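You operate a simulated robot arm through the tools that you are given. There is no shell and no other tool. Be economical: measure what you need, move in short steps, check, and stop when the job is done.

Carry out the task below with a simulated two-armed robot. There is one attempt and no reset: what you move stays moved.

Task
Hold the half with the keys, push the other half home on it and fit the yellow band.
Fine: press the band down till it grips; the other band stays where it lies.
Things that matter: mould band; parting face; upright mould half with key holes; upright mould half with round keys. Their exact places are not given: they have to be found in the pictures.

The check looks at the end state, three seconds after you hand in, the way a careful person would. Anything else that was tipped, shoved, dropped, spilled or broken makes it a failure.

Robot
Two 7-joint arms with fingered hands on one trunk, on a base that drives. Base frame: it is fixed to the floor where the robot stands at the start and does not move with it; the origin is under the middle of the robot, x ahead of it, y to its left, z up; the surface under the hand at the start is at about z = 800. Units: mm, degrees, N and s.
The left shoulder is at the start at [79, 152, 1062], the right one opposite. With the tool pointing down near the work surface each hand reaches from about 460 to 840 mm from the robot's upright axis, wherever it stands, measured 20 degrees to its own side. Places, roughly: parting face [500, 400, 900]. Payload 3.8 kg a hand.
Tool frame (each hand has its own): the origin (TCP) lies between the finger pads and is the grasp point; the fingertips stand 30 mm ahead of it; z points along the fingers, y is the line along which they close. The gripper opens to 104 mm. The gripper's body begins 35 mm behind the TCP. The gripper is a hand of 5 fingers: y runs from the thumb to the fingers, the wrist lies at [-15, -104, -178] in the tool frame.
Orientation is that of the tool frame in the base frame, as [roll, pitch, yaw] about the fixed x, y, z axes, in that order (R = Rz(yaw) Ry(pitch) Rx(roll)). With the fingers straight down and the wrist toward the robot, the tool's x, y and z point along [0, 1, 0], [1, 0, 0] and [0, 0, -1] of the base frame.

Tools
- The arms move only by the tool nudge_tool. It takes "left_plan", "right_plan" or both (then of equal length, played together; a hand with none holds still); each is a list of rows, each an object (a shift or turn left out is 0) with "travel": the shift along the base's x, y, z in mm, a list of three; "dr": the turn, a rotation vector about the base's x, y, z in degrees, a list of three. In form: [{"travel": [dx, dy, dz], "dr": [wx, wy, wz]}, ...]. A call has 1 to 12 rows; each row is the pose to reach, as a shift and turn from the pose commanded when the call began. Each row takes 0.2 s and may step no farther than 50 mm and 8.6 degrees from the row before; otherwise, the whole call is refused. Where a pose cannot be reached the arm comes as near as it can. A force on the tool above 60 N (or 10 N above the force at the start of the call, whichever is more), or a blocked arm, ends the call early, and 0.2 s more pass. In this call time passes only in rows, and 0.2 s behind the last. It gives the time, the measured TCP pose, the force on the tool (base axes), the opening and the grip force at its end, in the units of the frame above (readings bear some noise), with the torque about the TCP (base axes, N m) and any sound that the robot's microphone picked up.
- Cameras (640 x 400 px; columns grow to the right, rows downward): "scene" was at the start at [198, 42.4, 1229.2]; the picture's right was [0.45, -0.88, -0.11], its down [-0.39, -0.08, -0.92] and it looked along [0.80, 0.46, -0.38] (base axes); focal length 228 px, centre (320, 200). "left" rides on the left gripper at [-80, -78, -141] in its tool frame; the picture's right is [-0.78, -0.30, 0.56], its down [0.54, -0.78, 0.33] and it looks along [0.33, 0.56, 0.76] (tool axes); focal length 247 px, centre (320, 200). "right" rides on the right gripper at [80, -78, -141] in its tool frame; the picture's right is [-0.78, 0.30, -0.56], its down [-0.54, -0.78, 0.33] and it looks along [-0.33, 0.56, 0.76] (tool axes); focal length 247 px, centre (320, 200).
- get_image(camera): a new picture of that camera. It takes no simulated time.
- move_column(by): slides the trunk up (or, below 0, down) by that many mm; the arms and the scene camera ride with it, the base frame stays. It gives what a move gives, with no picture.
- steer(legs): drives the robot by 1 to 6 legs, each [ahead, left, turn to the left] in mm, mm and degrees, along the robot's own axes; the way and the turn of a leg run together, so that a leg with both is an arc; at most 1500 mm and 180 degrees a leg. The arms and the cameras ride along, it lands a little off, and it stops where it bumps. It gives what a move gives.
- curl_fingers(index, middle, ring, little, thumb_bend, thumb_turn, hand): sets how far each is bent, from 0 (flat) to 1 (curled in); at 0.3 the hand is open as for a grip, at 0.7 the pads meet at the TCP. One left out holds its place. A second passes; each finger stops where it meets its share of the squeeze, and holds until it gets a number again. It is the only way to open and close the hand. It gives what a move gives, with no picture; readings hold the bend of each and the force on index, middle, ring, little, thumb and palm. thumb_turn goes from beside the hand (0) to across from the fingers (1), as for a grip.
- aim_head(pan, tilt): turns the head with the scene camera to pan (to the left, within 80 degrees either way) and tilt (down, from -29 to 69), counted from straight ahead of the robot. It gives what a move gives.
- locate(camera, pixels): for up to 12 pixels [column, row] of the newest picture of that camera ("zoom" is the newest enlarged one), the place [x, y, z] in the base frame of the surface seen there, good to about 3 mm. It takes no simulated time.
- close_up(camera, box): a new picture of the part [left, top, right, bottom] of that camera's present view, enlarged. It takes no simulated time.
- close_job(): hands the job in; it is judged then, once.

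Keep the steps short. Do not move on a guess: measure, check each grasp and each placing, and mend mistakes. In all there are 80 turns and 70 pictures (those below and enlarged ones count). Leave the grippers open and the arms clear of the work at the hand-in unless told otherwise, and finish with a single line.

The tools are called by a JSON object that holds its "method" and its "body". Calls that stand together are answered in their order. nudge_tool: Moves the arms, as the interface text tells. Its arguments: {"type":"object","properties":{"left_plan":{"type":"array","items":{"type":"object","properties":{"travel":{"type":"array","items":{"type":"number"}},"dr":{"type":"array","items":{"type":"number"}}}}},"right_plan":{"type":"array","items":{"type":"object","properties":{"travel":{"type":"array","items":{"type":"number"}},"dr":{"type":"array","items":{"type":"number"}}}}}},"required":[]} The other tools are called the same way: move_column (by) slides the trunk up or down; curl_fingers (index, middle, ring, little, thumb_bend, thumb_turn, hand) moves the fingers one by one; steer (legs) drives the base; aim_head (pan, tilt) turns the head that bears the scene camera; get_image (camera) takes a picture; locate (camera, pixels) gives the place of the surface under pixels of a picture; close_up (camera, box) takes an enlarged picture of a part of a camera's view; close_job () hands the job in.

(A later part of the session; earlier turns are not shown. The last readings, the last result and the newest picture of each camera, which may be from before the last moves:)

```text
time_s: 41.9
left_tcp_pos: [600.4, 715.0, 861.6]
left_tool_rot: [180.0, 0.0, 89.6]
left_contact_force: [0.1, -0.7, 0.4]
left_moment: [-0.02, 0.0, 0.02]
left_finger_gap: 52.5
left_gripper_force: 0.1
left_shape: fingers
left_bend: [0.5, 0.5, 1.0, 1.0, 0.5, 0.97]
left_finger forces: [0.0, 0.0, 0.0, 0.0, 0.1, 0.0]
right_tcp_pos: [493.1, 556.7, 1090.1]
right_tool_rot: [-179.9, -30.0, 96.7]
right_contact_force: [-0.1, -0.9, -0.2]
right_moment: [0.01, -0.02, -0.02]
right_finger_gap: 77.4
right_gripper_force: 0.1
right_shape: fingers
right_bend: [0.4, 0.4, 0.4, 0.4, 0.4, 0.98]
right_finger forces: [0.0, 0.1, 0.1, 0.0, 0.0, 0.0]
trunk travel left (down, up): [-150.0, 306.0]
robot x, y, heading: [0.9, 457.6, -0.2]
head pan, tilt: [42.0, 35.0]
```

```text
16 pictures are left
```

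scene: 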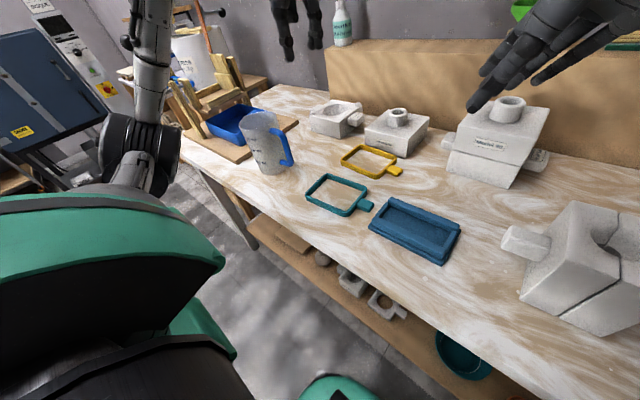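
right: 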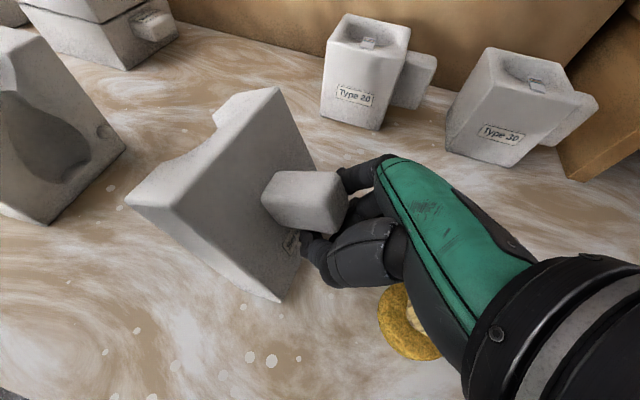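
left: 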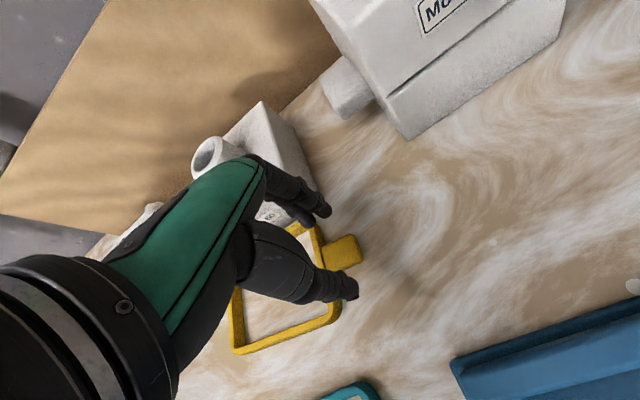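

{"method": "locate", "body": {"camera": "left", "pixels": [[328, 246], [355, 238], [358, 258], [335, 267], [345, 252], [325, 212], [352, 290]]}}

{"method": "nudge_tool", "body": {"left_plan": [{"travel": [0, 2, -8]}, {"travel": [0, 2, -16]}, {"travel": [0, 2, -22]}, {"travel": [0, 2, -27]}]}}

{"method": "close_up", "body": {"camera": "left", "box": [220, 150, 420, 360]}}

```text
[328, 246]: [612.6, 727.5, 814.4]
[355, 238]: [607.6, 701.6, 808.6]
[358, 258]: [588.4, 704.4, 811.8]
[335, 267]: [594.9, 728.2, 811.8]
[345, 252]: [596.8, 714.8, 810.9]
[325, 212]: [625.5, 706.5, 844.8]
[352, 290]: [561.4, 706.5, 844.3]
```

```text
time_s: 42.9
left_tcp_pos: [598.7, 717.8, 836.6]
left_tool_rot: [179.8, 0.0, 89.7]
left_contact_force: [0.3, -2.9, 2.0]
left_moment: [-0.04, -0.05, -0.07]
left_finger_gap: 52.5
left_gripper_force: 1.2
left_shape: fingers
left_bend: [0.5, 0.5, 1.0, 1.0, 0.5, 0.97]
left_finger forces: [0.1, 1.8, 0.0, 0.1, 0.0, 0.1]
right_tcp_pos: [495.7, 556.6, 1090.1]
right_tool_rot: [-179.9, -29.9, 96.6]
right_contact_force: [0.2, 1.1, 0.5]
right_moment: [-0.01, 0.0, 0.02]
right_finger_gap: 77.5
right_gripper_force: 0.1
right_shape: fingers
right_bend: [0.4, 0.4, 0.4, 0.4, 0.4, 0.98]
right_finger forces: [0.0, 0.0, 0.0, 0.0, 0.1, 0.0]
trunk travel left (down, up): [-150.0, 306.0]
robot x, y, heading: [-1.4, 458.6, -0.3]
head pan, tilt: [42.0, 35.0]
```

```text
1.90 times, centred on (320, 255) of left
```

zoom: 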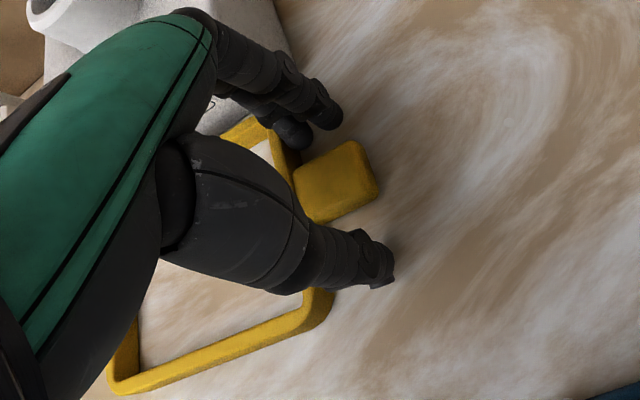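

The middle finger is touching the band frame lightly (1.8 N). I'll lift, shift 8 mm away from the frame and go lower.

{"method": "nudge_tool", "body": {"left_plan": [{"travel": [0, 0, 6]}, {"travel": [1, -8, 6]}, {"travel": [1, -8, 0]}, {"travel": [1, -8, -4]}, {"travel": [1, -8, -8]}]}}

{"method": "close_up", "body": {"camera": "left", "box": [220, 150, 420, 360]}}

```text
time_s: 44.1
left_tcp_pos: [600.4, 711.0, 833.3]
left_tool_rot: [179.5, 0.0, 89.7]
left_contact_force: [1.8, 1.2, 21.3]
left_moment: [0.17, -0.56, 0.01]
left_finger_gap: 52.3
left_gripper_force: 10.1
left_shape: fingers
left_bend: [0.5, 0.48, 1.0, 1.0, 0.5, 0.97]
left_finger forces: [0.6, 17.3, 0.0, 0.0, 2.6, 0.0]
right_tcp_pos: [492.2, 556.0, 1091.7]
right_tool_rot: [179.9, -29.9, 96.7]
right_contact_force: [-1.0, -0.7, -0.7]
right_moment: [-0.01, -0.02, 0.0]
right_finger_gap: 77.3
right_gripper_force: 0.0
right_shape: fingers
right_bend: [0.4, 0.4, 0.4, 0.4, 0.4, 0.98]
right_finger forces: [0.0, 0.0, 0.1, 0.0, 0.1, 0.0]
trunk travel left (down, up): [-150.0, 306.0]
robot x, y, heading: [3.2, 458.1, -0.2]
head pan, tilt: [42.0, 35.0]
```

```text
1.90 times, centred on (320, 255) of left
```

zoom: 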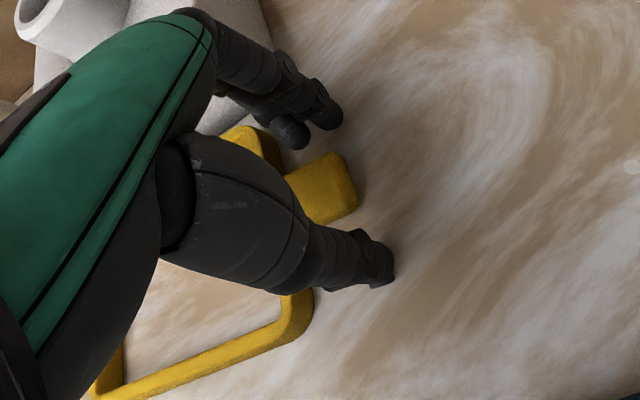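

The fingertips have reached the table (middle 17 N) and the tab is between them and the thumb. Raising 2.5 mm and closing.

{"method": "nudge_tool", "body": {"left_plan": [{"travel": [0, 0, 3]}]}}

{"method": "curl_fingers", "body": {"hand": "left", "index": 0.7, "middle": 0.7, "thumb_bend": 0.7}}

{"method": "close_up", "body": {"camera": "left", "box": [220, 150, 420, 360]}}

```text
time_s: 44.5
left_tcp_pos: [600.7, 710.0, 833.1]
left_tool_rot: [179.8, -0.1, 89.7]
left_contact_force: [3.3, 1.7, 20.3]
left_moment: [0.19, -0.74, 0.04]
left_finger_gap: 52.5
left_gripper_force: 9.7
left_shape: fingers
left_bend: [0.49, 0.48, 1.0, 1.0, 0.5, 0.98]
left_finger forces: [1.3, 18.5, 0.1, 0.0, 0.2, 0.0]
right_tcp_pos: [492.7, 556.1, 1092.5]
right_tool_rot: [179.9, -30.0, 96.6]
right_contact_force: [0.1, -0.2, -1.0]
right_moment: [0.01, 0.05, 0.02]
right_finger_gap: 77.5
right_gripper_force: 0.0
right_shape: fingers
right_bend: [0.4, 0.4, 0.4, 0.4, 0.4, 0.98]
right_finger forces: [0.0, 0.1, 0.0, 0.0, 0.0, 0.0]
trunk travel left (down, up): [-150.0, 306.0]
robot x, y, heading: [1.4, 459.2, -0.2]
head pan, tilt: [42.0, 35.0]
```

```text
time_s: 45.5
left_tcp_pos: [598.6, 710.6, 830.5]
left_tool_rot: [-179.9, 0.0, 89.7]
left_contact_force: [-1.8, -1.8, 13.7]
left_moment: [-0.16, 0.24, -0.03]
left_finger_gap: 0.2
left_gripper_force: 6.5
left_shape: fingers
left_bend: [0.7, 0.7, 1.0, 1.0, 0.7, 0.97]
left_finger forces: [1.2, 0.3, 0.0, 0.0, 12.2, 0.0]
right_tcp_pos: [492.2, 556.0, 1090.3]
right_tool_rot: [180.0, -30.1, 96.6]
right_contact_force: [0.6, 0.2, 0.7]
right_moment: [0.01, -0.01, 0.01]
right_finger_gap: 77.5
right_gripper_force: 0.1
right_shape: fingers
right_bend: [0.4, 0.4, 0.4, 0.4, 0.4, 0.98]
right_finger forces: [0.0, 0.0, 0.1, 0.1, 0.1, 0.0]
trunk travel left (down, up): [-150.0, 306.0]
robot x, y, heading: [-2.2, 457.6, 0.0]
head pan, tilt: [42.0, 35.0]
```

```text
1.90 times, centred on (320, 255) of left
```

zoom: 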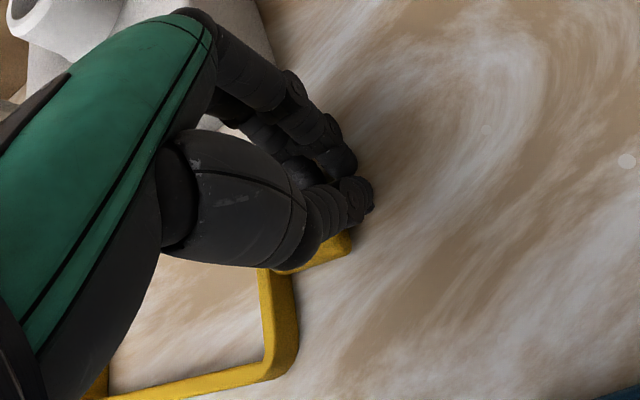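

The tips closed over the tab because they rise as they curl. I'll lift and pre-close to about 32 mm, so the tips are lower relative to the tab, then come down again.

{"method": "nudge_tool", "body": {"left_plan": [{"travel": [0, 0, 10]}, {"travel": [0, 0, 20]}]}}

{"method": "curl_fingers", "body": {"hand": "left", "index": 0.55, "middle": 0.55, "thumb_bend": 0.55}}

{"method": "close_up", "body": {"camera": "left", "box": [220, 150, 420, 360]}}

{"method": "locate", "body": {"camera": "zoom", "pixels": [[330, 130], [290, 150], [372, 250], [380, 262], [330, 190], [345, 215], [300, 200], [320, 165], [345, 180]]}}

```text
time_s: 46.1
left_tcp_pos: [598.6, 710.9, 850.7]
left_tool_rot: [-179.8, 0.0, 89.6]
left_contact_force: [-0.4, -1.1, -0.8]
left_moment: [-0.02, 0.01, 0.03]
left_finger_gap: 1.0
left_gripper_force: 0.2
left_shape: fingers
left_bend: [0.7, 0.7, 1.0, 1.0, 0.7, 0.97]
left_finger forces: [0.1, 0.1, 0.1, 0.0, 0.0, 0.0]
right_tcp_pos: [493.9, 556.7, 1090.4]
right_tool_rot: [-179.9, -29.9, 96.7]
right_contact_force: [-0.5, 0.0, -0.6]
right_moment: [0.0, -0.03, -0.01]
right_finger_gap: 77.6
right_gripper_force: 0.0
right_shape: fingers
right_bend: [0.4, 0.4, 0.4, 0.4, 0.4, 0.98]
right_finger forces: [0.0, 0.1, 0.0, 0.0, 0.0, 0.0]
trunk travel left (down, up): [-150.0, 306.0]
robot x, y, heading: [2.7, 458.1, -0.4]
head pan, tilt: [42.0, 35.0]
```

```text
time_s: 47.1
left_tcp_pos: [599.7, 711.0, 850.4]
left_tool_rot: [-180.0, 0.0, 89.6]
left_contact_force: [-0.6, -0.1, 0.5]
left_moment: [-0.04, 0.02, 0.0]
left_finger_gap: 38.3
left_gripper_force: 0.0
left_shape: fingers
left_bend: [0.55, 0.55, 1.0, 1.0, 0.55, 0.97]
left_finger forces: [0.1, 0.1, 0.0, 0.0, 0.1, 0.0]
right_tcp_pos: [494.5, 557.0, 1090.3]
right_tool_rot: [-179.7, -29.9, 96.5]
right_contact_force: [0.5, 0.0, 0.6]
right_moment: [-0.02, 0.02, 0.03]
right_finger_gap: 77.5
right_gripper_force: 0.0
right_shape: fingers
right_bend: [0.4, 0.4, 0.4, 0.4, 0.4, 0.98]
right_finger forces: [0.0, 0.0, 0.0, 0.0, 0.0, 0.0]
trunk travel left (down, up): [-150.0, 306.0]
robot x, y, heading: [-0.6, 459.7, -0.6]
head pan, tilt: [42.0, 35.0]
```

```text
1.90 times, centred on (320, 255) of left
```

zoom: 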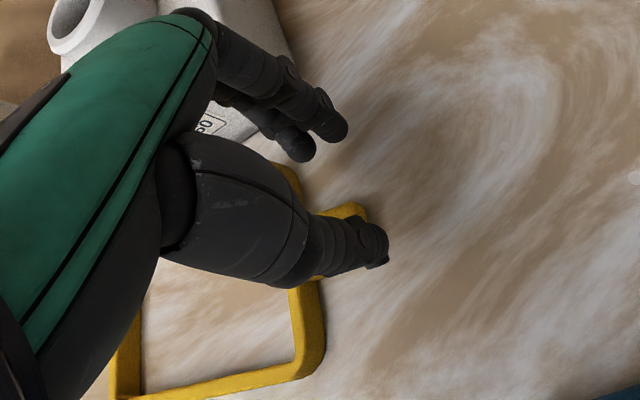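

```text
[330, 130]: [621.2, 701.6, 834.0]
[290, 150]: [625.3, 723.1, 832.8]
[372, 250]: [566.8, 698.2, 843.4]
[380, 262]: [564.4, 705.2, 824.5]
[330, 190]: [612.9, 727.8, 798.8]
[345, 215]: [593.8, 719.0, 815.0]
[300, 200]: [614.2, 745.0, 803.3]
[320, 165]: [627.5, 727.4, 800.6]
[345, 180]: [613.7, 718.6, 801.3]
```

The band may have shifted a little. Locating its near frame side and tab in the same zoom.

{"method": "locate", "body": {"camera": "zoom", "pixels": [[284, 172], [296, 192], [310, 300], [316, 350], [300, 372], [200, 392], [350, 208], [362, 212], [325, 213], [318, 280], [130, 340], [336, 210]]}}

```text
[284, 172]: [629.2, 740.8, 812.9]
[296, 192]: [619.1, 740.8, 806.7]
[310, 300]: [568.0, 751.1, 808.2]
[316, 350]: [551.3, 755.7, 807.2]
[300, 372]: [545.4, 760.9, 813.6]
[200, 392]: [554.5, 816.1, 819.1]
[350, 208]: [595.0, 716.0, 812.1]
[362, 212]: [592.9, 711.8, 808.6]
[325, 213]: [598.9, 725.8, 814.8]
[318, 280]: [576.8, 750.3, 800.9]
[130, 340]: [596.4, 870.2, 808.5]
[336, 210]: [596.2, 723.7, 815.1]
```

The band got turned about −11° and its tab centre is now near (587, 720). I'll turn the hand −11° to match and tip it 10° so the thumb reaches as low as the fingers. Then I'll centre on the tab and descend.

{"method": "nudge_tool", "body": {"left_plan": [{"travel": [-4, 2, 4], "dr": [0, -5, -6]}, {"travel": [-8, 3, 4], "dr": [0.9, -9.8, -11]}, {"travel": [-8, 3, -6], "dr": [0.9, -9.8, -11]}, {"travel": [-8, 3, -12], "dr": [0.9, -9.8, -11]}, {"travel": [-8, 3, -16], "dr": [0.9, -9.8, -11]}]}}

{"method": "close_up", "body": {"camera": "left", "box": [220, 150, 420, 360]}}

```text
time_s: 48.3
left_tcp_pos: [590.5, 713.5, 839.4]
left_tool_rot: [169.9, -2.0, 78.7]
left_contact_force: [-4.0, 0.1, 26.7]
left_moment: [0.0, 1.04, -0.01]
left_finger_gap: 41.8
left_gripper_force: 13.4
left_shape: fingers
left_bend: [0.55, 0.55, 1.0, 1.0, 0.54, 0.97]
left_finger forces: [0.1, 0.0, 0.1, 0.1, 26.9, 0.0]
right_tcp_pos: [491.7, 556.4, 1091.5]
right_tool_rot: [179.8, -30.0, 96.7]
right_contact_force: [0.1, -0.5, -0.4]
right_moment: [0.0, -0.01, 0.03]
right_finger_gap: 77.6
right_gripper_force: 0.0
right_shape: fingers
right_bend: [0.4, 0.4, 0.4, 0.4, 0.4, 0.98]
right_finger forces: [0.0, 0.0, 0.0, 0.1, 0.1, 0.1]
trunk travel left (down, up): [-150.0, 306.0]
robot x, y, heading: [-2.0, 458.4, 0.1]
head pan, tilt: [42.0, 35.0]
```

```text
1.90 times, centred on (320, 255) of left
```

zoom: 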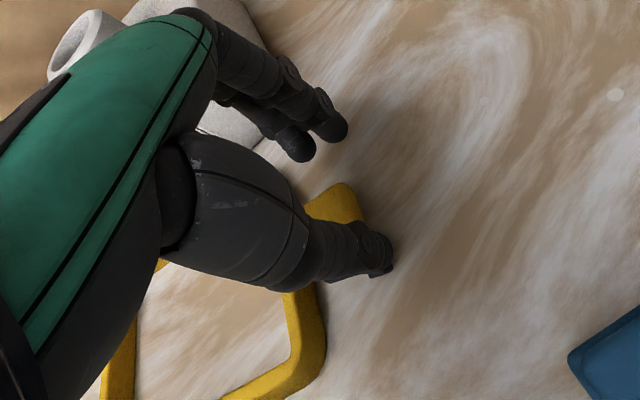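

{"method": "locate", "body": {"camera": "zoom", "pixels": [[383, 268], [375, 250], [340, 195], [355, 212], [362, 222], [325, 205], [345, 186], [303, 290], [322, 320], [295, 155], [330, 135], [390, 275]]}}

```text
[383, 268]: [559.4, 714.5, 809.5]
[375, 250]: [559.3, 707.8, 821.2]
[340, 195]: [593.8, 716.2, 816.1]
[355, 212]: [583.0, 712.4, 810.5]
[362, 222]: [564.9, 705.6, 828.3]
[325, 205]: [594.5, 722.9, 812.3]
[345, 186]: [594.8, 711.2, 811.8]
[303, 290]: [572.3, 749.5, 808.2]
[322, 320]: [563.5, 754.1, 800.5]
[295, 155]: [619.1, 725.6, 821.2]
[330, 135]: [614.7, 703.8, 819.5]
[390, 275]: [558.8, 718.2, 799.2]
```

The thumb tip is on the table beside the tab at (559, 714), and the tab spans x≈575–597. I'll take back part of the tip so thumb and fingers are level, then close carefully.

{"method": "nudge_tool", "body": {"left_plan": [{"travel": [0, 0, 2.5], "dr": [0, 4, 0]}]}}

{"method": "curl_fingers", "body": {"hand": "left", "index": 0.61, "middle": 0.61, "thumb_bend": 0.6}}

{"method": "close_up", "body": {"camera": "left", "box": [220, 150, 420, 360]}}

```text
time_s: 48.7
left_tcp_pos: [591.6, 713.0, 835.5]
left_tool_rot: [174.6, -1.2, 78.7]
left_contact_force: [-1.5, 0.8, 10.7]
left_moment: [0.04, 0.4, -0.01]
left_finger_gap: 39.7
left_gripper_force: 5.6
left_shape: fingers
left_bend: [0.55, 0.55, 1.0, 1.0, 0.55, 0.98]
left_finger forces: [0.1, 0.0, 0.0, 0.0, 11.4, 0.1]
right_tcp_pos: [494.9, 557.9, 1089.5]
right_tool_rot: [-179.9, -30.0, 96.7]
right_contact_force: [1.6, -0.2, -0.5]
right_moment: [-0.01, 0.01, 0.0]
right_finger_gap: 77.8
right_gripper_force: 0.0
right_shape: fingers
right_bend: [0.4, 0.4, 0.4, 0.4, 0.4, 0.98]
right_finger forces: [0.0, 0.1, 0.1, 0.0, 0.0, 0.1]
trunk travel left (down, up): [-150.0, 306.0]
robot x, y, heading: [1.4, 459.8, -0.4]
head pan, tilt: [42.0, 35.0]
```

```text
time_s: 49.7
left_tcp_pos: [592.3, 712.9, 834.7]
left_tool_rot: [174.3, -1.0, 78.6]
left_contact_force: [0.2, -0.1, 0.0]
left_moment: [0.02, -0.02, 0.01]
left_finger_gap: 25.8
left_gripper_force: 0.2
left_shape: fingers
left_bend: [0.61, 0.61, 1.0, 1.0, 0.6, 0.98]
left_finger forces: [0.1, 0.0, 0.1, 0.0, 0.1, 0.0]
right_tcp_pos: [494.7, 556.9, 1089.6]
right_tool_rot: [-179.9, -30.0, 96.7]
right_contact_force: [0.1, -0.3, 0.0]
right_moment: [-0.01, 0.0, -0.01]
right_finger_gap: 77.6
right_gripper_force: 0.0
right_shape: fingers
right_bend: [0.4, 0.4, 0.4, 0.4, 0.4, 0.98]
right_finger forces: [0.0, 0.0, 0.0, 0.0, 0.0, 0.0]
trunk travel left (down, up): [-150.0, 306.0]
robot x, y, heading: [-2.0, 456.0, -0.5]
head pan, tilt: [42.0, 35.0]
```

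```text
1.90 times, centred on (320, 255) of left
```

zoom: 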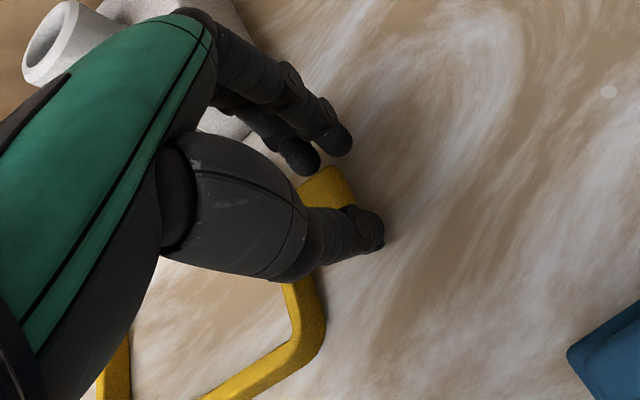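

No forces yet and the tab is framed by both. Lowering 4 mm, then closing fully.

{"method": "nudge_tool", "body": {"left_plan": [{"travel": [0, 0, -2]}, {"travel": [0, 0, -5]}]}}

{"method": "curl_fingers", "body": {"hand": "left", "index": 0.7, "middle": 0.7, "thumb_bend": 0.67}}

```text
time_s: 50.3
left_tcp_pos: [591.6, 714.2, 835.8]
left_tool_rot: [173.9, -1.2, 78.7]
left_contact_force: [-1.5, 0.0, 13.7]
left_moment: [0.0, 0.38, -0.03]
left_finger_gap: 25.3
left_gripper_force: 7.0
left_shape: fingers
left_bend: [0.61, 0.61, 1.0, 1.0, 0.6, 0.98]
left_finger forces: [0.0, 0.1, 0.0, 0.0, 14.0, 0.1]
right_tcp_pos: [492.1, 557.0, 1091.6]
right_tool_rot: [180.0, -30.0, 96.7]
right_contact_force: [0.4, 0.4, 0.3]
right_moment: [0.0, -0.01, 0.0]
right_finger_gap: 77.8
right_gripper_force: 0.2
right_shape: fingers
right_bend: [0.4, 0.4, 0.4, 0.4, 0.4, 0.98]
right_finger forces: [0.0, 0.1, 0.1, 0.0, 0.0, 0.0]
trunk travel left (down, up): [-150.0, 306.0]
robot x, y, heading: [2.5, 454.2, -0.4]
head pan, tilt: [42.0, 35.0]
```

```text
time_s: 51.3
left_tcp_pos: [590.2, 714.4, 835.2]
left_tool_rot: [174.0, -1.1, 78.7]
left_contact_force: [-0.9, 2.2, 24.1]
left_moment: [0.05, 0.6, -0.07]
left_finger_gap: 14.2
left_gripper_force: 18.1
left_shape: fingers
left_bend: [0.69, 0.65, 1.0, 1.0, 0.63, 0.98]
left_finger forces: [0.6, 6.1, 0.1, 0.0, 28.8, 0.0]
right_tcp_pos: [491.1, 555.7, 1091.9]
right_tool_rot: [180.0, -30.0, 96.7]
right_contact_force: [-0.6, 0.0, -0.1]
right_moment: [0.01, 0.0, -0.01]
right_finger_gap: 77.6
right_gripper_force: 0.0
right_shape: fingers
right_bend: [0.4, 0.4, 0.4, 0.4, 0.4, 0.98]
right_finger forces: [0.1, 0.1, 0.1, 0.0, 0.0, 0.0]
trunk travel left (down, up): [-150.0, 306.0]
robot x, y, heading: [-1.2, 457.2, -0.1]
head pan, tilt: [42.0, 35.0]
```

Middle finger and thumb now both carry load, so the tab is probably pinched. I'll lift 12 mm and read the forces.

{"method": "nudge_tool", "body": {"left_plan": [{"travel": [0, 0, 6]}, {"travel": [0, 0, 12]}, {"travel": [0, 0, 18]}]}}

{"method": "close_up", "body": {"camera": "left", "box": [220, 150, 420, 360]}}

```text
time_s: 52.1
left_tcp_pos: [592.2, 712.3, 851.7]
left_tool_rot: [174.4, -1.1, 78.6]
left_contact_force: [0.5, 0.0, 0.3]
left_moment: [0.02, 0.02, -0.02]
left_finger_gap: 13.5
left_gripper_force: 4.2
left_shape: fingers
left_bend: [0.69, 0.66, 1.0, 1.0, 0.63, 0.96]
left_finger forces: [1.0, 4.3, 0.0, 0.1, 4.7, 0.1]
right_tcp_pos: [494.5, 555.9, 1089.9]
right_tool_rot: [-179.8, -30.1, 96.6]
right_contact_force: [0.3, -0.1, -0.6]
right_moment: [-0.02, 0.03, 0.01]
right_finger_gap: 77.6
right_gripper_force: 0.1
right_shape: fingers
right_bend: [0.4, 0.4, 0.4, 0.4, 0.4, 0.98]
right_finger forces: [0.0, 0.1, 0.0, 0.0, 0.1, 0.0]
trunk travel left (down, up): [-150.0, 306.0]
robot x, y, heading: [0.8, 457.8, -0.5]
head pan, tilt: [42.0, 35.0]
```

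```text
1.90 times, centred on (320, 255) of left
```

zoom: 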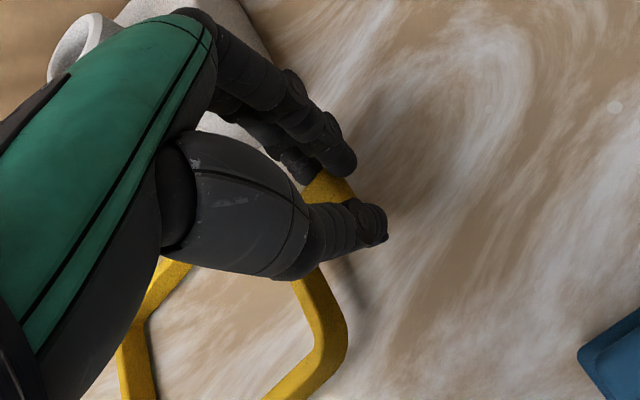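

The band came up with the hand: middle 4.3 N, thumb 4.7 N, and its shadow is separated from it. Lifting to clear height.

{"method": "nudge_tool", "body": {"left_plan": [{"travel": [0, 0, 25]}, {"travel": [-5, 0, 55]}, {"travel": [-10, 0, 90]}, {"travel": [-15, 0, 125]}, {"travel": [-20, 0, 160]}, {"travel": [-20, 0, 195]}]}}

{"method": "get_image", "body": {"camera": "left"}}

{"method": "locate", "body": {"camera": "left", "pixels": [[320, 250], [290, 250], [300, 300], [320, 320], [240, 300], [260, 340]]}}

```text
time_s: 53.5
left_tcp_pos: [573.8, 713.3, 1045.1]
left_tool_rot: [174.3, -1.1, 78.6]
left_contact_force: [0.8, 0.3, -1.1]
left_moment: [-0.03, 0.05, -0.01]
left_finger_gap: 12.8
left_gripper_force: 5.4
left_shape: fingers
left_bend: [0.69, 0.66, 1.0, 1.0, 0.63, 0.96]
left_finger forces: [1.5, 4.1, 0.0, 0.0, 4.5, 0.0]
right_tcp_pos: [493.4, 556.1, 1090.2]
right_tool_rot: [-179.9, -29.9, 96.6]
right_contact_force: [0.3, -0.4, -0.2]
right_moment: [-0.01, -0.01, 0.02]
right_finger_gap: 77.5
right_gripper_force: 0.1
right_shape: fingers
right_bend: [0.4, 0.4, 0.4, 0.4, 0.4, 0.98]
right_finger forces: [0.1, 0.1, 0.0, 0.1, 0.0, 0.1]
trunk travel left (down, up): [-150.0, 306.0]
robot x, y, heading: [-0.3, 457.4, -0.2]
head pan, tilt: [42.0, 35.0]
```

```text
8 pictures are left
```

left: 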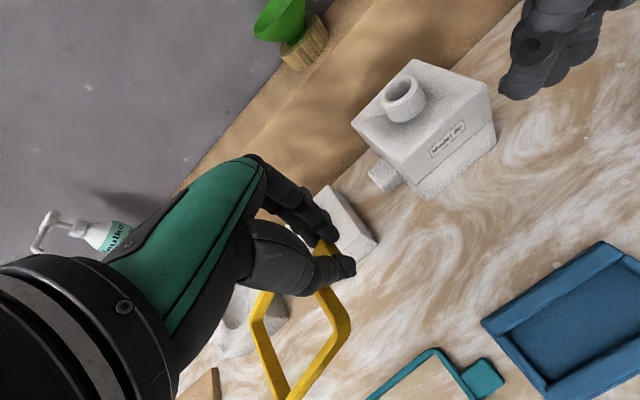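

```text
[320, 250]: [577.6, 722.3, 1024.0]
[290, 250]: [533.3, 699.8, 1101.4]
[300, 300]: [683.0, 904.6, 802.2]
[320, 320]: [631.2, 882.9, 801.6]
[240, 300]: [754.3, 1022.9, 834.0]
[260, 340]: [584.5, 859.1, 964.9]
```

The band hangs from the grip. I'll locate its frame to get its tilt and heading.

{"method": "locate", "body": {"camera": "left", "pixels": [[326, 300], [337, 308], [344, 328], [330, 345], [312, 368], [294, 390], [260, 322], [266, 348], [276, 380], [265, 298], [328, 243], [283, 395]]}}

```text
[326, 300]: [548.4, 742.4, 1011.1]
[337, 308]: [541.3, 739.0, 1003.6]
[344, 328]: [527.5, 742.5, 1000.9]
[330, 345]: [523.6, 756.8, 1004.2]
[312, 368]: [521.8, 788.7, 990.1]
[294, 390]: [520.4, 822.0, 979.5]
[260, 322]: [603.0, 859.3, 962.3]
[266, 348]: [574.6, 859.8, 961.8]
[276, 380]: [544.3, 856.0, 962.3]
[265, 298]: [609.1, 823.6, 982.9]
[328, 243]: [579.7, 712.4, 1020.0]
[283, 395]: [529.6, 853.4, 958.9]
```

The band is held level sideways and droops about 22° at its far end. I'll level it by tilting the hand +22° about x, draw it back towards me and up, and move the right arm out of the way to the right.

{"method": "nudge_tool", "body": {"left_plan": [{"travel": [-15, 0, 5], "dr": [4, 0, 0]}, {"travel": [-30, 0, 10], "dr": [8, 0, 0]}, {"travel": [-50, 0, 15], "dr": [12, 0, 0]}, {"travel": [-70, 0, 20], "dr": [16, 0, 0]}, {"travel": [-90, 0, 25], "dr": [19, 0, 0]}, {"travel": [-110, 0, 30], "dr": [22, 0, 0]}, {"travel": [-120, 0, 35], "dr": [22, 0, 0]}], "right_plan": [{"travel": [-13, -44, 0]}, {"travel": [-26, -88, 0]}, {"travel": [-40, -132, 0]}, {"travel": [-53, -176, 0]}, {"travel": [-66, -220, 0]}, {"travel": [-80, -262, 0]}, {"travel": [-93, -306, 0]}]}}

{"method": "nudge_tool", "body": {"left_plan": [{"dr": [0, 0, -8]}, {"dr": [0, 0, -16]}, {"dr": [0, 0, -24]}, {"dr": [0, 0, -32]}, {"dr": [0, 0, -40]}, {"dr": [0, 0, -47]}]}}

{"method": "steer", "body": {"legs": [[-20, 143, 0], [0, 0, -45]]}}

```text
time_s: 55.1
left_tcp_pos: [450.7, 713.0, 1080.3]
left_tool_rot: [178.8, -22.8, 77.7]
left_contact_force: [-0.7, 0.0, -0.9]
left_moment: [-0.07, -0.01, 0.0]
left_finger_gap: 12.5
left_gripper_force: 4.7
left_shape: fingers
left_bend: [0.69, 0.66, 1.0, 1.0, 0.63, 0.96]
left_finger forces: [1.5, 4.0, 0.0, 0.0, 4.6, 0.1]
right_tcp_pos: [400.5, 253.4, 1090.2]
right_tool_rot: [180.0, -29.9, 96.9]
right_contact_force: [-0.2, -0.1, 0.5]
right_moment: [0.02, -0.03, 0.04]
right_finger_gap: 77.4
right_gripper_force: 0.0
right_shape: fingers
right_bend: [0.4, 0.4, 0.4, 0.4, 0.4, 0.98]
right_finger forces: [0.0, 0.0, 0.0, 0.1, 0.0, 0.0]
trunk travel left (down, up): [-150.0, 306.0]
robot x, y, heading: [1.7, 460.5, -0.3]
head pan, tilt: [42.0, 35.0]
```

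```text
time_s: 56.5
left_tcp_pos: [452.9, 713.5, 1079.8]
left_tool_rot: [178.8, -22.7, 30.5]
left_contact_force: [-0.5, 0.6, -0.1]
left_moment: [-0.03, 0.02, -0.01]
left_finger_gap: 12.8
left_gripper_force: 4.7
left_shape: fingers
left_bend: [0.69, 0.66, 1.0, 1.0, 0.63, 0.96]
left_finger forces: [1.6, 4.1, 0.1, 0.0, 4.6, 0.1]
right_tcp_pos: [402.9, 252.5, 1090.4]
right_tool_rot: [-179.9, -30.0, 96.6]
right_contact_force: [0.4, 0.7, -0.6]
right_moment: [0.02, -0.02, 0.02]
right_finger_gap: 77.8
right_gripper_force: 0.1
right_shape: fingers
right_bend: [0.4, 0.4, 0.4, 0.4, 0.4, 0.98]
right_finger forces: [0.1, 0.0, 0.0, 0.1, 0.1, 0.1]
trunk travel left (down, up): [-150.0, 306.0]
robot x, y, heading: [1.7, 458.3, -0.5]
head pan, tilt: [42.0, 35.0]
```

```text
time_s: 59.9
left_tcp_pos: [483.6, 467.6, 1080.1]
left_tool_rot: [178.8, -22.6, -13.5]
left_contact_force: [0.4, -0.4, -1.0]
left_moment: [-0.01, 0.07, -0.03]
left_finger_gap: 12.6
left_gripper_force: 5.1
left_shape: fingers
left_bend: [0.69, 0.66, 1.0, 1.0, 0.63, 0.96]
left_finger forces: [1.4, 4.0, 0.1, 0.1, 4.5, 0.0]
right_tcp_pos: [125.5, 172.6, 1089.0]
right_tool_rot: [-179.9, -30.0, 52.4]
right_contact_force: [-0.1, 0.0, -0.1]
right_moment: [0.03, 0.03, 0.02]
right_finger_gap: 77.7
right_gripper_force: 0.1
right_shape: fingers
right_bend: [0.4, 0.4, 0.4, 0.4, 0.4, 0.98]
right_finger forces: [0.1, 0.0, 0.0, 0.1, 0.0, 0.0]
trunk travel left (down, up): [-150.0, 306.0]
robot x, y, heading: [-21.4, 605.6, -44.4]
head pan, tilt: [42.0, 35.0]
```

The band now lies lengthwise along x with its tab toward me. I'll bring it above the mould, with band centre at about (484, 382), aim the head and look.

{"method": "nudge_tool", "body": {"left_plan": [{"travel": [-34, -30, 0]}, {"travel": [-68, -60, -10]}, {"travel": [-103, -90, -30]}, {"travel": [-103, -90, -70]}]}}

{"method": "aim_head", "body": {"pan": 26, "tilt": 36}}

{"method": "close_up", "body": {"camera": "scene", "box": [200, 90, 440, 290]}}

```text
refused: row 3 steps farther than a row can; nothing moved
```

```text
time_s: 60.7
left_tcp_pos: [483.8, 469.0, 1080.5]
left_tool_rot: [178.8, -22.6, -13.5]
left_contact_force: [0.4, -0.7, -0.6]
left_moment: [0.0, 0.06, -0.01]
left_finger_gap: 12.7
left_gripper_force: 5.0
left_shape: fingers
left_bend: [0.69, 0.66, 1.0, 1.0, 0.63, 0.96]
left_finger forces: [1.4, 4.1, 0.0, 0.0, 4.4, 0.0]
right_tcp_pos: [125.8, 173.2, 1089.5]
right_tool_rot: [-179.8, -29.9, 52.3]
right_contact_force: [-0.9, -1.0, -0.1]
right_moment: [0.01, -0.02, -0.02]
right_finger_gap: 77.8
right_gripper_force: 0.1
right_shape: fingers
right_bend: [0.4, 0.4, 0.4, 0.4, 0.4, 0.98]
right_finger forces: [0.1, 0.1, 0.1, 0.0, 0.0, 0.0]
trunk travel left (down, up): [-150.0, 306.0]
robot x, y, heading: [-16.3, 604.7, -44.7]
head pan, tilt: [26.0, 36.0]
```

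```text
2.00 times, centred on (320, 190) of scene
```

zoom: 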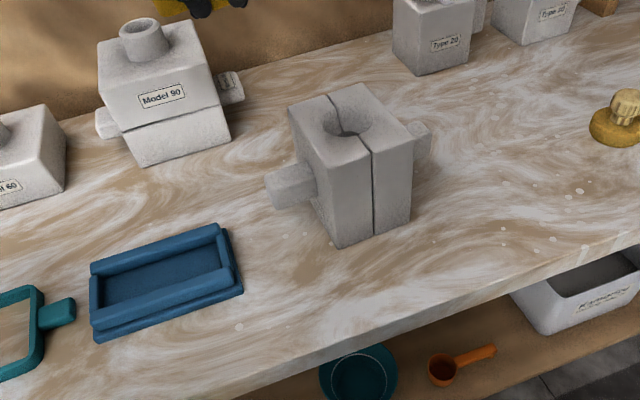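

That move was refused because one step was too long. But this view shows the mould unobstructed, so I'll measure its top corners.

{"method": "locate", "body": {"camera": "zoom", "pixels": [[322, 164], [366, 150], [376, 149], [409, 139], [293, 112], [325, 99], [334, 96], [364, 87], [330, 200], [395, 180], [290, 175], [350, 200]]}}

{"method": "nudge_tool", "body": {"left_plan": [{"travel": [-34, -30, 0]}, {"travel": [-68, -60, -5]}, {"travel": [-103, -90, -10]}, {"travel": [-103, -90, -45]}, {"travel": [-103, -90, -75]}]}}

{"method": "close_up", "body": {"camera": "scene", "box": [220, 60, 460, 250]}}

```text
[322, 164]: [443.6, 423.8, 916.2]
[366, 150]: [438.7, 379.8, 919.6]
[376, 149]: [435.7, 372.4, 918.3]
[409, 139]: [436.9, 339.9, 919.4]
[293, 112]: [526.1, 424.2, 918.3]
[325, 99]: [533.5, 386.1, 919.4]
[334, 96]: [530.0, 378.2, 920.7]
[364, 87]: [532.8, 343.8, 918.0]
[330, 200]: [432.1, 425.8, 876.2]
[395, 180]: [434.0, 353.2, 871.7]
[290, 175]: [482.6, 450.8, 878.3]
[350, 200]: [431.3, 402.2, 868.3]
```

```text
time_s: 61.9
left_tcp_pos: [380.9, 376.9, 1005.0]
left_tool_rot: [178.8, -22.7, -13.5]
left_contact_force: [0.6, 0.2, -0.4]
left_moment: [-0.03, 0.04, -0.02]
left_finger_gap: 12.2
left_gripper_force: 5.2
left_shape: fingers
left_bend: [0.69, 0.66, 1.0, 1.0, 0.63, 0.96]
left_finger forces: [1.3, 4.2, 0.0, 0.0, 4.5, 0.0]
right_tcp_pos: [126.4, 172.9, 1089.7]
right_tool_rot: [-179.7, -30.0, 52.3]
right_contact_force: [0.5, 0.6, -0.3]
right_moment: [0.01, -0.01, 0.0]
right_finger_gap: 77.7
right_gripper_force: 0.2
right_shape: fingers
right_bend: [0.4, 0.4, 0.4, 0.4, 0.4, 0.98]
right_finger forces: [0.1, 0.0, 0.1, 0.1, 0.0, 0.0]
trunk travel left (down, up): [-150.0, 306.0]
robot x, y, heading: [-16.8, 605.1, -44.6]
head pan, tilt: [26.0, 36.0]
```

```text
2.11 times, centred on (340, 155) of scene
```

zoom: 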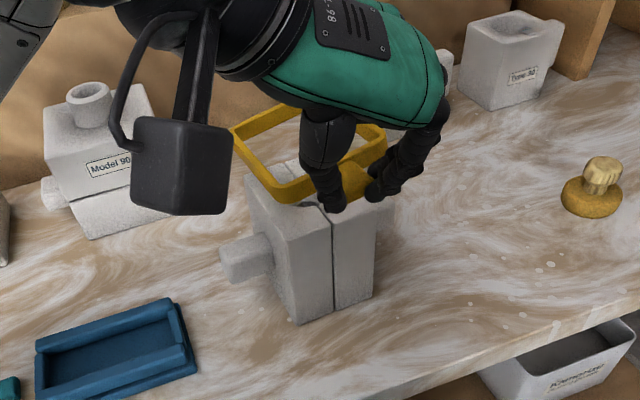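

The band hovers above the mould. Locating its corners to compare with the mould (x≈432–537, y≈338–427).

{"method": "locate", "body": {"camera": "zoom", "pixels": [[287, 187], [234, 127], [262, 155], [275, 110], [250, 118], [300, 187], [318, 182], [384, 145], [375, 155], [378, 132], [356, 182], [285, 182]]}}

```text
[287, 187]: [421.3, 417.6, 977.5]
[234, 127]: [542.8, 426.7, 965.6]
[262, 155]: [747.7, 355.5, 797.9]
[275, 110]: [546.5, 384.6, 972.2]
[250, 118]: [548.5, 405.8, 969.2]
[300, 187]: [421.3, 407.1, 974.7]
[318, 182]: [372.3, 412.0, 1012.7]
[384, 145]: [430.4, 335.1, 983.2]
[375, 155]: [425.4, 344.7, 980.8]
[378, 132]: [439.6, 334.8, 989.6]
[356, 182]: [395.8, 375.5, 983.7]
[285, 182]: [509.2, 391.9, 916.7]
```

The band centre is within about 2 mm of the mould's, drooping about 4° in front and rolled about 4°. I'll level it, shift +1 mm in y and descend to just above the mould top.

{"method": "nudge_tool", "body": {"left_plan": [{"travel": [-1, 0.5, -5], "dr": [2, -2, 0]}, {"travel": [-1.5, 1, -10], "dr": [3.5, -4, 0]}, {"travel": [-1.5, 1, -25], "dr": [3.5, -4, 0]}, {"travel": [-1.5, 1, -40], "dr": [3.5, -4, 0]}]}}

{"method": "close_up", "body": {"camera": "scene", "box": [280, 100, 400, 200]}}

```text
time_s: 62.9
left_tcp_pos: [378.2, 379.0, 964.5]
left_tool_rot: [-176.3, -25.7, -15.6]
left_contact_force: [-1.6, 0.0, -0.6]
left_moment: [0.04, 0.06, 0.02]
left_finger_gap: 12.4
left_gripper_force: 4.9
left_shape: fingers
left_bend: [0.69, 0.66, 1.0, 1.0, 0.63, 0.96]
left_finger forces: [1.7, 4.0, 0.0, 0.0, 4.4, 0.0]
right_tcp_pos: [126.1, 173.1, 1089.8]
right_tool_rot: [-179.9, -30.0, 52.4]
right_contact_force: [1.0, -0.3, -0.6]
right_moment: [0.0, 0.01, -0.02]
right_finger_gap: 77.4
right_gripper_force: 0.1
right_shape: fingers
right_bend: [0.4, 0.4, 0.4, 0.4, 0.4, 0.98]
right_finger forces: [0.0, 0.0, 0.0, 0.0, 0.0, 0.0]
trunk travel left (down, up): [-150.0, 306.0]
robot x, y, heading: [-14.3, 606.2, -44.8]
head pan, tilt: [26.0, 36.0]
```

```text
4.00 times, centred on (340, 150) of scene
```

zoom: 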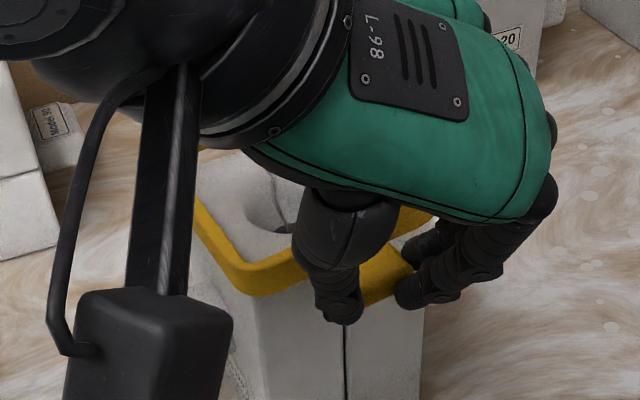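

{"method": "locate", "body": {"camera": "zoom", "pixels": [[247, 283], [270, 283], [222, 258], [203, 225], [238, 250], [290, 268], [418, 222], [425, 218], [240, 210], [410, 245], [390, 270], [215, 235]]}}

```text
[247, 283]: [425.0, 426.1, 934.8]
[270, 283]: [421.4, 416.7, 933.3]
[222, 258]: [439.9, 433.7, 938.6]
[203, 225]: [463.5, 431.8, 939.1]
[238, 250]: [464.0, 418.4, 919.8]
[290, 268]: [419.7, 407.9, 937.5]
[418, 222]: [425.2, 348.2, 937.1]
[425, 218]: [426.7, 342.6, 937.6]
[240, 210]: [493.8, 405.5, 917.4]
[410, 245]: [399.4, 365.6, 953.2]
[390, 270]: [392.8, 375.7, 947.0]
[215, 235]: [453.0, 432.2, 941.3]
```

The band is level now, with its bottom at z≈924, and about 2 mm too far to +y. Correcting that and lowering 12 mm in small steps.

{"method": "nudge_tool", "body": {"left_plan": [{"travel": [0, -2, 0]}, {"travel": [0, -2, -3]}, {"travel": [0, -2, -6]}, {"travel": [0, -2, -9]}, {"travel": [0, -2, -12]}]}}

```text
time_s: 64.1
left_tcp_pos: [378.2, 376.3, 952.6]
left_tool_rot: [-176.4, -25.6, -15.5]
left_contact_force: [-0.5, 0.5, -0.5]
left_moment: [-0.01, 0.06, 0.02]
left_finger_gap: 12.3
left_gripper_force: 5.1
left_shape: fingers
left_bend: [0.69, 0.66, 1.0, 1.0, 0.63, 0.96]
left_finger forces: [1.1, 4.2, 0.0, 0.0, 4.5, 0.0]
right_tcp_pos: [127.3, 173.1, 1088.1]
right_tool_rot: [-179.8, -30.0, 52.3]
right_contact_force: [-0.8, -0.1, -0.1]
right_moment: [0.02, -0.02, -0.02]
right_finger_gap: 77.7
right_gripper_force: 0.0
right_shape: fingers
right_bend: [0.4, 0.4, 0.4, 0.4, 0.4, 0.98]
right_finger forces: [0.0, 0.0, 0.0, 0.0, 0.0, 0.0]
trunk travel left (down, up): [-150.0, 306.0]
robot x, y, heading: [-15.6, 603.2, -44.5]
head pan, tilt: [26.0, 36.0]
```

No contact force, so the band appears to slip over the top edge. Lowering another 10 mm.

{"method": "nudge_tool", "body": {"left_plan": [{"travel": [0, 0, -2.5]}, {"travel": [0, 0, -5]}, {"travel": [0, 0, -7.5]}, {"travel": [0, 0, -10]}]}}

{"method": "close_up", "body": {"camera": "scene", "box": [280, 100, 400, 200]}}

{"method": "locate", "body": {"camera": "zoom", "pixels": [[247, 300], [270, 300], [222, 275], [203, 242], [290, 290], [418, 237], [425, 233], [250, 310], [430, 230], [240, 270], [395, 275], [210, 230]]}}

```text
time_s: 65.1
left_tcp_pos: [378.6, 377.9, 943.0]
left_tool_rot: [-176.3, -25.6, -15.5]
left_contact_force: [0.2, -0.3, -0.5]
left_moment: [-0.01, 0.0, -0.03]
left_finger_gap: 11.9
left_gripper_force: 5.6
left_shape: fingers
left_bend: [0.7, 0.66, 1.0, 1.0, 0.63, 0.96]
left_finger forces: [1.0, 4.4, 0.0, 0.0, 4.5, 0.0]
right_tcp_pos: [126.1, 173.7, 1089.6]
right_tool_rot: [-179.9, -30.0, 52.4]
right_contact_force: [0.0, 0.6, -0.6]
right_moment: [-0.03, 0.03, -0.02]
right_finger_gap: 77.5
right_gripper_force: 0.2
right_shape: fingers
right_bend: [0.4, 0.4, 0.4, 0.4, 0.4, 0.98]
right_finger forces: [0.0, 0.0, 0.0, 0.0, 0.0, 0.0]
trunk travel left (down, up): [-150.0, 306.0]
robot x, y, heading: [-20.3, 600.1, -44.7]
head pan, tilt: [26.0, 36.0]
```

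```text
4.00 times, centred on (340, 150) of scene
```

zoom: 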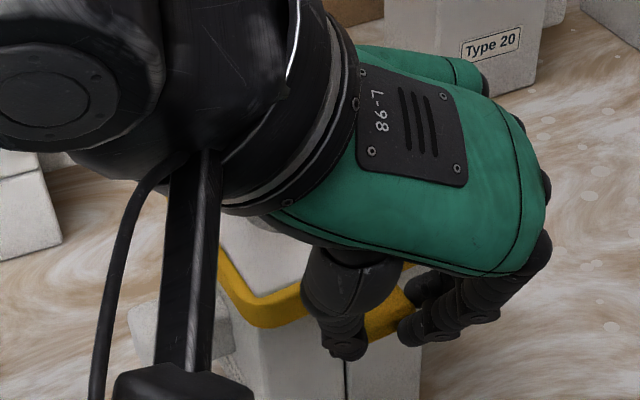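

```text
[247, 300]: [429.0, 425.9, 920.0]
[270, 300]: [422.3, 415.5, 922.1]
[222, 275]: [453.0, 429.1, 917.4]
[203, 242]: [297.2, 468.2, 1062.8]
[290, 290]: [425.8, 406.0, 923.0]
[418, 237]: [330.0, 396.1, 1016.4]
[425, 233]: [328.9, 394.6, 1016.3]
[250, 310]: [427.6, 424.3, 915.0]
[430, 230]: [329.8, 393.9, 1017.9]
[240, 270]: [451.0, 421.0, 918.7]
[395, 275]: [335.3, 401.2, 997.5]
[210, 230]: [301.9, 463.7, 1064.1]
```

The band's top edge is now level with the mould top (z≈920), so it surrounds the mould. Lowering on until I feel resistance.

{"method": "nudge_tool", "body": {"left_plan": [{"travel": [0, 0, -2.5]}, {"travel": [0, 0, -5]}, {"travel": [0, 0, -7.5]}, {"travel": [0, 0, -10]}]}}

```text
time_s: 66.1
left_tcp_pos: [378.7, 378.1, 933.0]
left_tool_rot: [-176.3, -25.6, -15.5]
left_contact_force: [1.0, -0.3, 0.1]
left_moment: [-0.03, 0.01, 0.0]
left_finger_gap: 12.2
left_gripper_force: 4.9
left_shape: fingers
left_bend: [0.7, 0.66, 1.0, 1.0, 0.63, 0.96]
left_finger forces: [0.5, 4.7, 0.0, 0.0, 4.7, 0.0]
right_tcp_pos: [126.9, 173.4, 1090.2]
right_tool_rot: [-179.8, -30.1, 52.3]
right_contact_force: [0.6, -0.7, 0.5]
right_moment: [-0.03, -0.03, -0.04]
right_finger_gap: 77.5
right_gripper_force: 0.1
right_shape: fingers
right_bend: [0.4, 0.4, 0.4, 0.4, 0.4, 0.98]
right_finger forces: [0.0, 0.0, 0.1, 0.0, 0.1, 0.0]
trunk travel left (down, up): [-150.0, 306.0]
robot x, y, heading: [-16.7, 603.5, -44.5]
head pan, tilt: [26.0, 36.0]
```

{"method": "nudge_tool", "body": {"left_plan": [{"travel": [0, 0, -2.5]}, {"travel": [0, 0, -5]}, {"travel": [0, 0, -7.5]}]}}

{"method": "get_image", "body": {"camera": "left"}}

```text
time_s: 66.9
left_tcp_pos: [377.3, 377.7, 925.5]
left_tool_rot: [-176.4, -25.7, -15.5]
left_contact_force: [-1.1, -0.2, 0.6]
left_moment: [0.01, 0.0, -0.02]
left_finger_gap: 12.2
left_gripper_force: 5.2
left_shape: fingers
left_bend: [0.7, 0.66, 1.0, 1.0, 0.63, 0.96]
left_finger forces: [0.4, 5.1, 0.1, 0.0, 4.8, 0.0]
right_tcp_pos: [125.9, 173.6, 1088.9]
right_tool_rot: [-180.0, -30.1, 52.4]
right_contact_force: [0.2, -0.7, 0.7]
right_moment: [0.02, 0.01, 0.0]
right_finger_gap: 77.6
right_gripper_force: 0.1
right_shape: fingers
right_bend: [0.4, 0.4, 0.4, 0.4, 0.4, 0.98]
right_finger forces: [0.0, 0.1, 0.1, 0.0, 0.0, 0.1]
trunk travel left (down, up): [-150.0, 306.0]
robot x, y, heading: [-19.3, 602.8, -44.6]
head pan, tilt: [26.0, 36.0]
```

```text
3 pictures are left
```

left: 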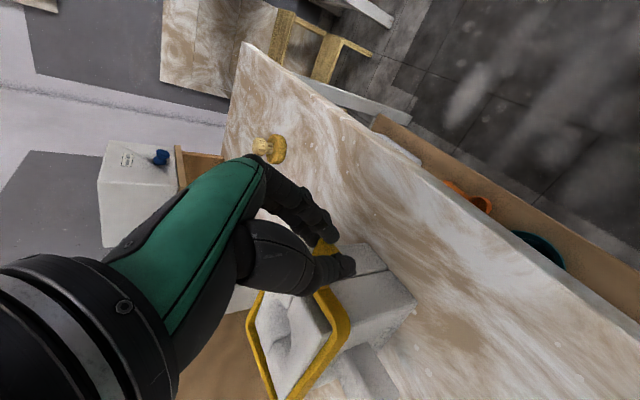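

{"method": "locate", "body": {"camera": "left", "pixels": [[347, 325], [335, 300], [325, 355], [308, 378], [250, 318], [258, 345], [268, 385], [300, 390], [290, 330], [275, 300], [310, 310], [320, 335]]}}

```text
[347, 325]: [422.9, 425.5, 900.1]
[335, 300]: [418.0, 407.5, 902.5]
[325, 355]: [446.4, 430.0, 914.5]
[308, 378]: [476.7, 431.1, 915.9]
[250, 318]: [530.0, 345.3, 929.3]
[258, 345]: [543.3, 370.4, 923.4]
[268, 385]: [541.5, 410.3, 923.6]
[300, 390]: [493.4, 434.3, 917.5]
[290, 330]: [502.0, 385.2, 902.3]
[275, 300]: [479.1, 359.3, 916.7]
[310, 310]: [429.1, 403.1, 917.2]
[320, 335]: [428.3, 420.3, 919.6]
```

The band is round the mould: near side at z≈906 (top), far side still higher at ≈924. So it sits about 8° skew and has to be pressed evenly from above. I'll release the tab and lift the hand straight off.

{"method": "curl_fingers", "body": {"hand": "left", "index": 0.5, "middle": 0.5, "thumb_bend": 0.5}}

{"method": "nudge_tool", "body": {"left_plan": [{"travel": [-5, 0, 12]}, {"travel": [-10, 0, 30]}, {"travel": [-10, 0, 60], "dr": [0, 6, 0]}, {"travel": [-10, 0, 90], "dr": [0, 12, 0]}, {"travel": [-10, 0, 120], "dr": [0, 18, 0]}, {"travel": [-10, 0, 120], "dr": [0, 25, 0]}]}}

{"method": "curl_fingers", "body": {"hand": "left", "index": 0.7, "middle": 0.7, "ring": 0.7, "little": 0.7, "thumb_bend": 0.7}}

{"method": "close_up", "body": {"camera": "scene", "box": [280, 90, 420, 220]}}

```text
time_s: 67.9
left_tcp_pos: [379.5, 376.8, 927.0]
left_tool_rot: [-176.3, -25.7, -15.4]
left_contact_force: [0.0, 0.2, -0.3]
left_moment: [0.01, 0.01, 0.0]
left_finger_gap: 51.6
left_gripper_force: 0.1
left_shape: fingers
left_bend: [0.5, 0.5, 1.0, 1.0, 0.5, 0.97]
left_finger forces: [0.0, 0.0, 0.1, 0.0, 0.0, 0.0]
right_tcp_pos: [125.8, 173.4, 1089.3]
right_tool_rot: [-179.9, -29.9, 52.2]
right_contact_force: [0.2, 0.5, -1.1]
right_moment: [-0.01, 0.02, 0.02]
right_finger_gap: 77.6
right_gripper_force: 0.1
right_shape: fingers
right_bend: [0.4, 0.4, 0.4, 0.4, 0.4, 0.98]
right_finger forces: [0.0, 0.0, 0.0, 0.0, 0.0, 0.0]
trunk travel left (down, up): [-150.0, 306.0]
robot x, y, heading: [-18.3, 601.6, -44.6]
head pan, tilt: [26.0, 36.0]
```

```text
time_s: 69.3
left_tcp_pos: [368.8, 377.2, 1045.9]
left_tool_rot: [177.0, -1.3, -14.0]
left_contact_force: [0.7, 1.0, -0.3]
left_moment: [-0.02, 0.0, -0.02]
left_finger_gap: 51.9
left_gripper_force: 0.1
left_shape: fingers
left_bend: [0.5, 0.5, 1.0, 1.0, 0.5, 0.97]
left_finger forces: [0.0, 0.0, 0.0, 0.1, 0.1, 0.1]
right_tcp_pos: [128.5, 174.2, 1089.9]
right_tool_rot: [-179.8, -30.0, 52.3]
right_contact_force: [-0.4, -0.3, 0.4]
right_moment: [0.0, 0.01, -0.03]
right_finger_gap: 77.7
right_gripper_force: 0.1
right_shape: fingers
right_bend: [0.4, 0.4, 0.4, 0.4, 0.4, 0.98]
right_finger forces: [0.0, 0.0, 0.0, 0.0, 0.0, 0.0]
trunk travel left (down, up): [-150.0, 306.0]
robot x, y, heading: [-18.5, 603.8, -44.7]
head pan, tilt: [26.0, 36.0]
```

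```text
time_s: 70.3
left_tcp_pos: [369.1, 377.3, 1045.6]
left_tool_rot: [177.2, -1.5, -13.9]
left_contact_force: [-0.2, -0.1, -0.1]
left_moment: [-0.03, 0.02, 0.02]
left_finger_gap: 1.3
left_gripper_force: 0.1
left_shape: fingers
left_bend: [0.7, 0.7, 0.7, 0.7, 0.7, 0.97]
left_finger forces: [0.0, 0.0, 0.0, 0.0, 0.0, 0.0]
right_tcp_pos: [125.6, 173.2, 1090.1]
right_tool_rot: [-179.9, -30.0, 52.5]
right_contact_force: [-0.2, -0.6, -0.1]
right_moment: [0.0, 0.02, 0.04]
right_finger_gap: 77.8
right_gripper_force: 0.1
right_shape: fingers
right_bend: [0.4, 0.4, 0.4, 0.4, 0.4, 0.98]
right_finger forces: [0.1, 0.0, 0.0, 0.1, 0.0, 0.1]
trunk travel left (down, up): [-150.0, 306.0]
robot x, y, heading: [-16.2, 602.3, -44.4]
head pan, tilt: [26.0, 36.0]
```

```text
3.08 times, centred on (350, 155) of scene
```

zoom: 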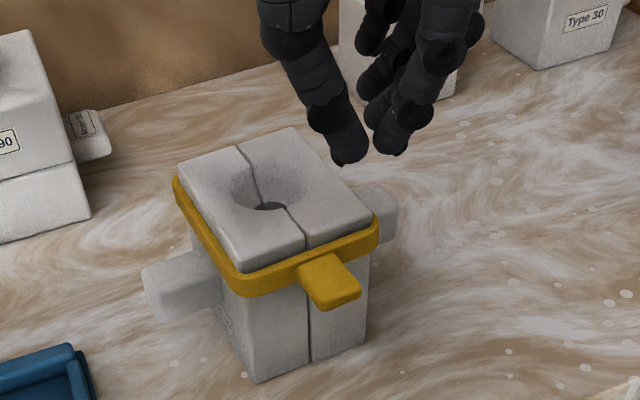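

The band now encircles the mould near its top. Measuring its height all round.

{"method": "locate", "body": {"camera": "zoom", "pixels": [[176, 182], [190, 210], [215, 245], [235, 272], [250, 275], [290, 265], [350, 238], [375, 220], [330, 265], [350, 295], [372, 216], [180, 195]]}}

```text
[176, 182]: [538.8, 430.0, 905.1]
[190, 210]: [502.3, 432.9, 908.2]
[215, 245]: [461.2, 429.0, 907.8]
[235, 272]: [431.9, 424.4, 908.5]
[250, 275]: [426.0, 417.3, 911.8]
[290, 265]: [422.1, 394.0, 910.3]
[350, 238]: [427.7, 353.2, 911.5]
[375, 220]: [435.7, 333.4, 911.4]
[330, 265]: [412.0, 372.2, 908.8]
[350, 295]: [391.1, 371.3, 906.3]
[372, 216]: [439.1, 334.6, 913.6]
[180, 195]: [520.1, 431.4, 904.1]
```

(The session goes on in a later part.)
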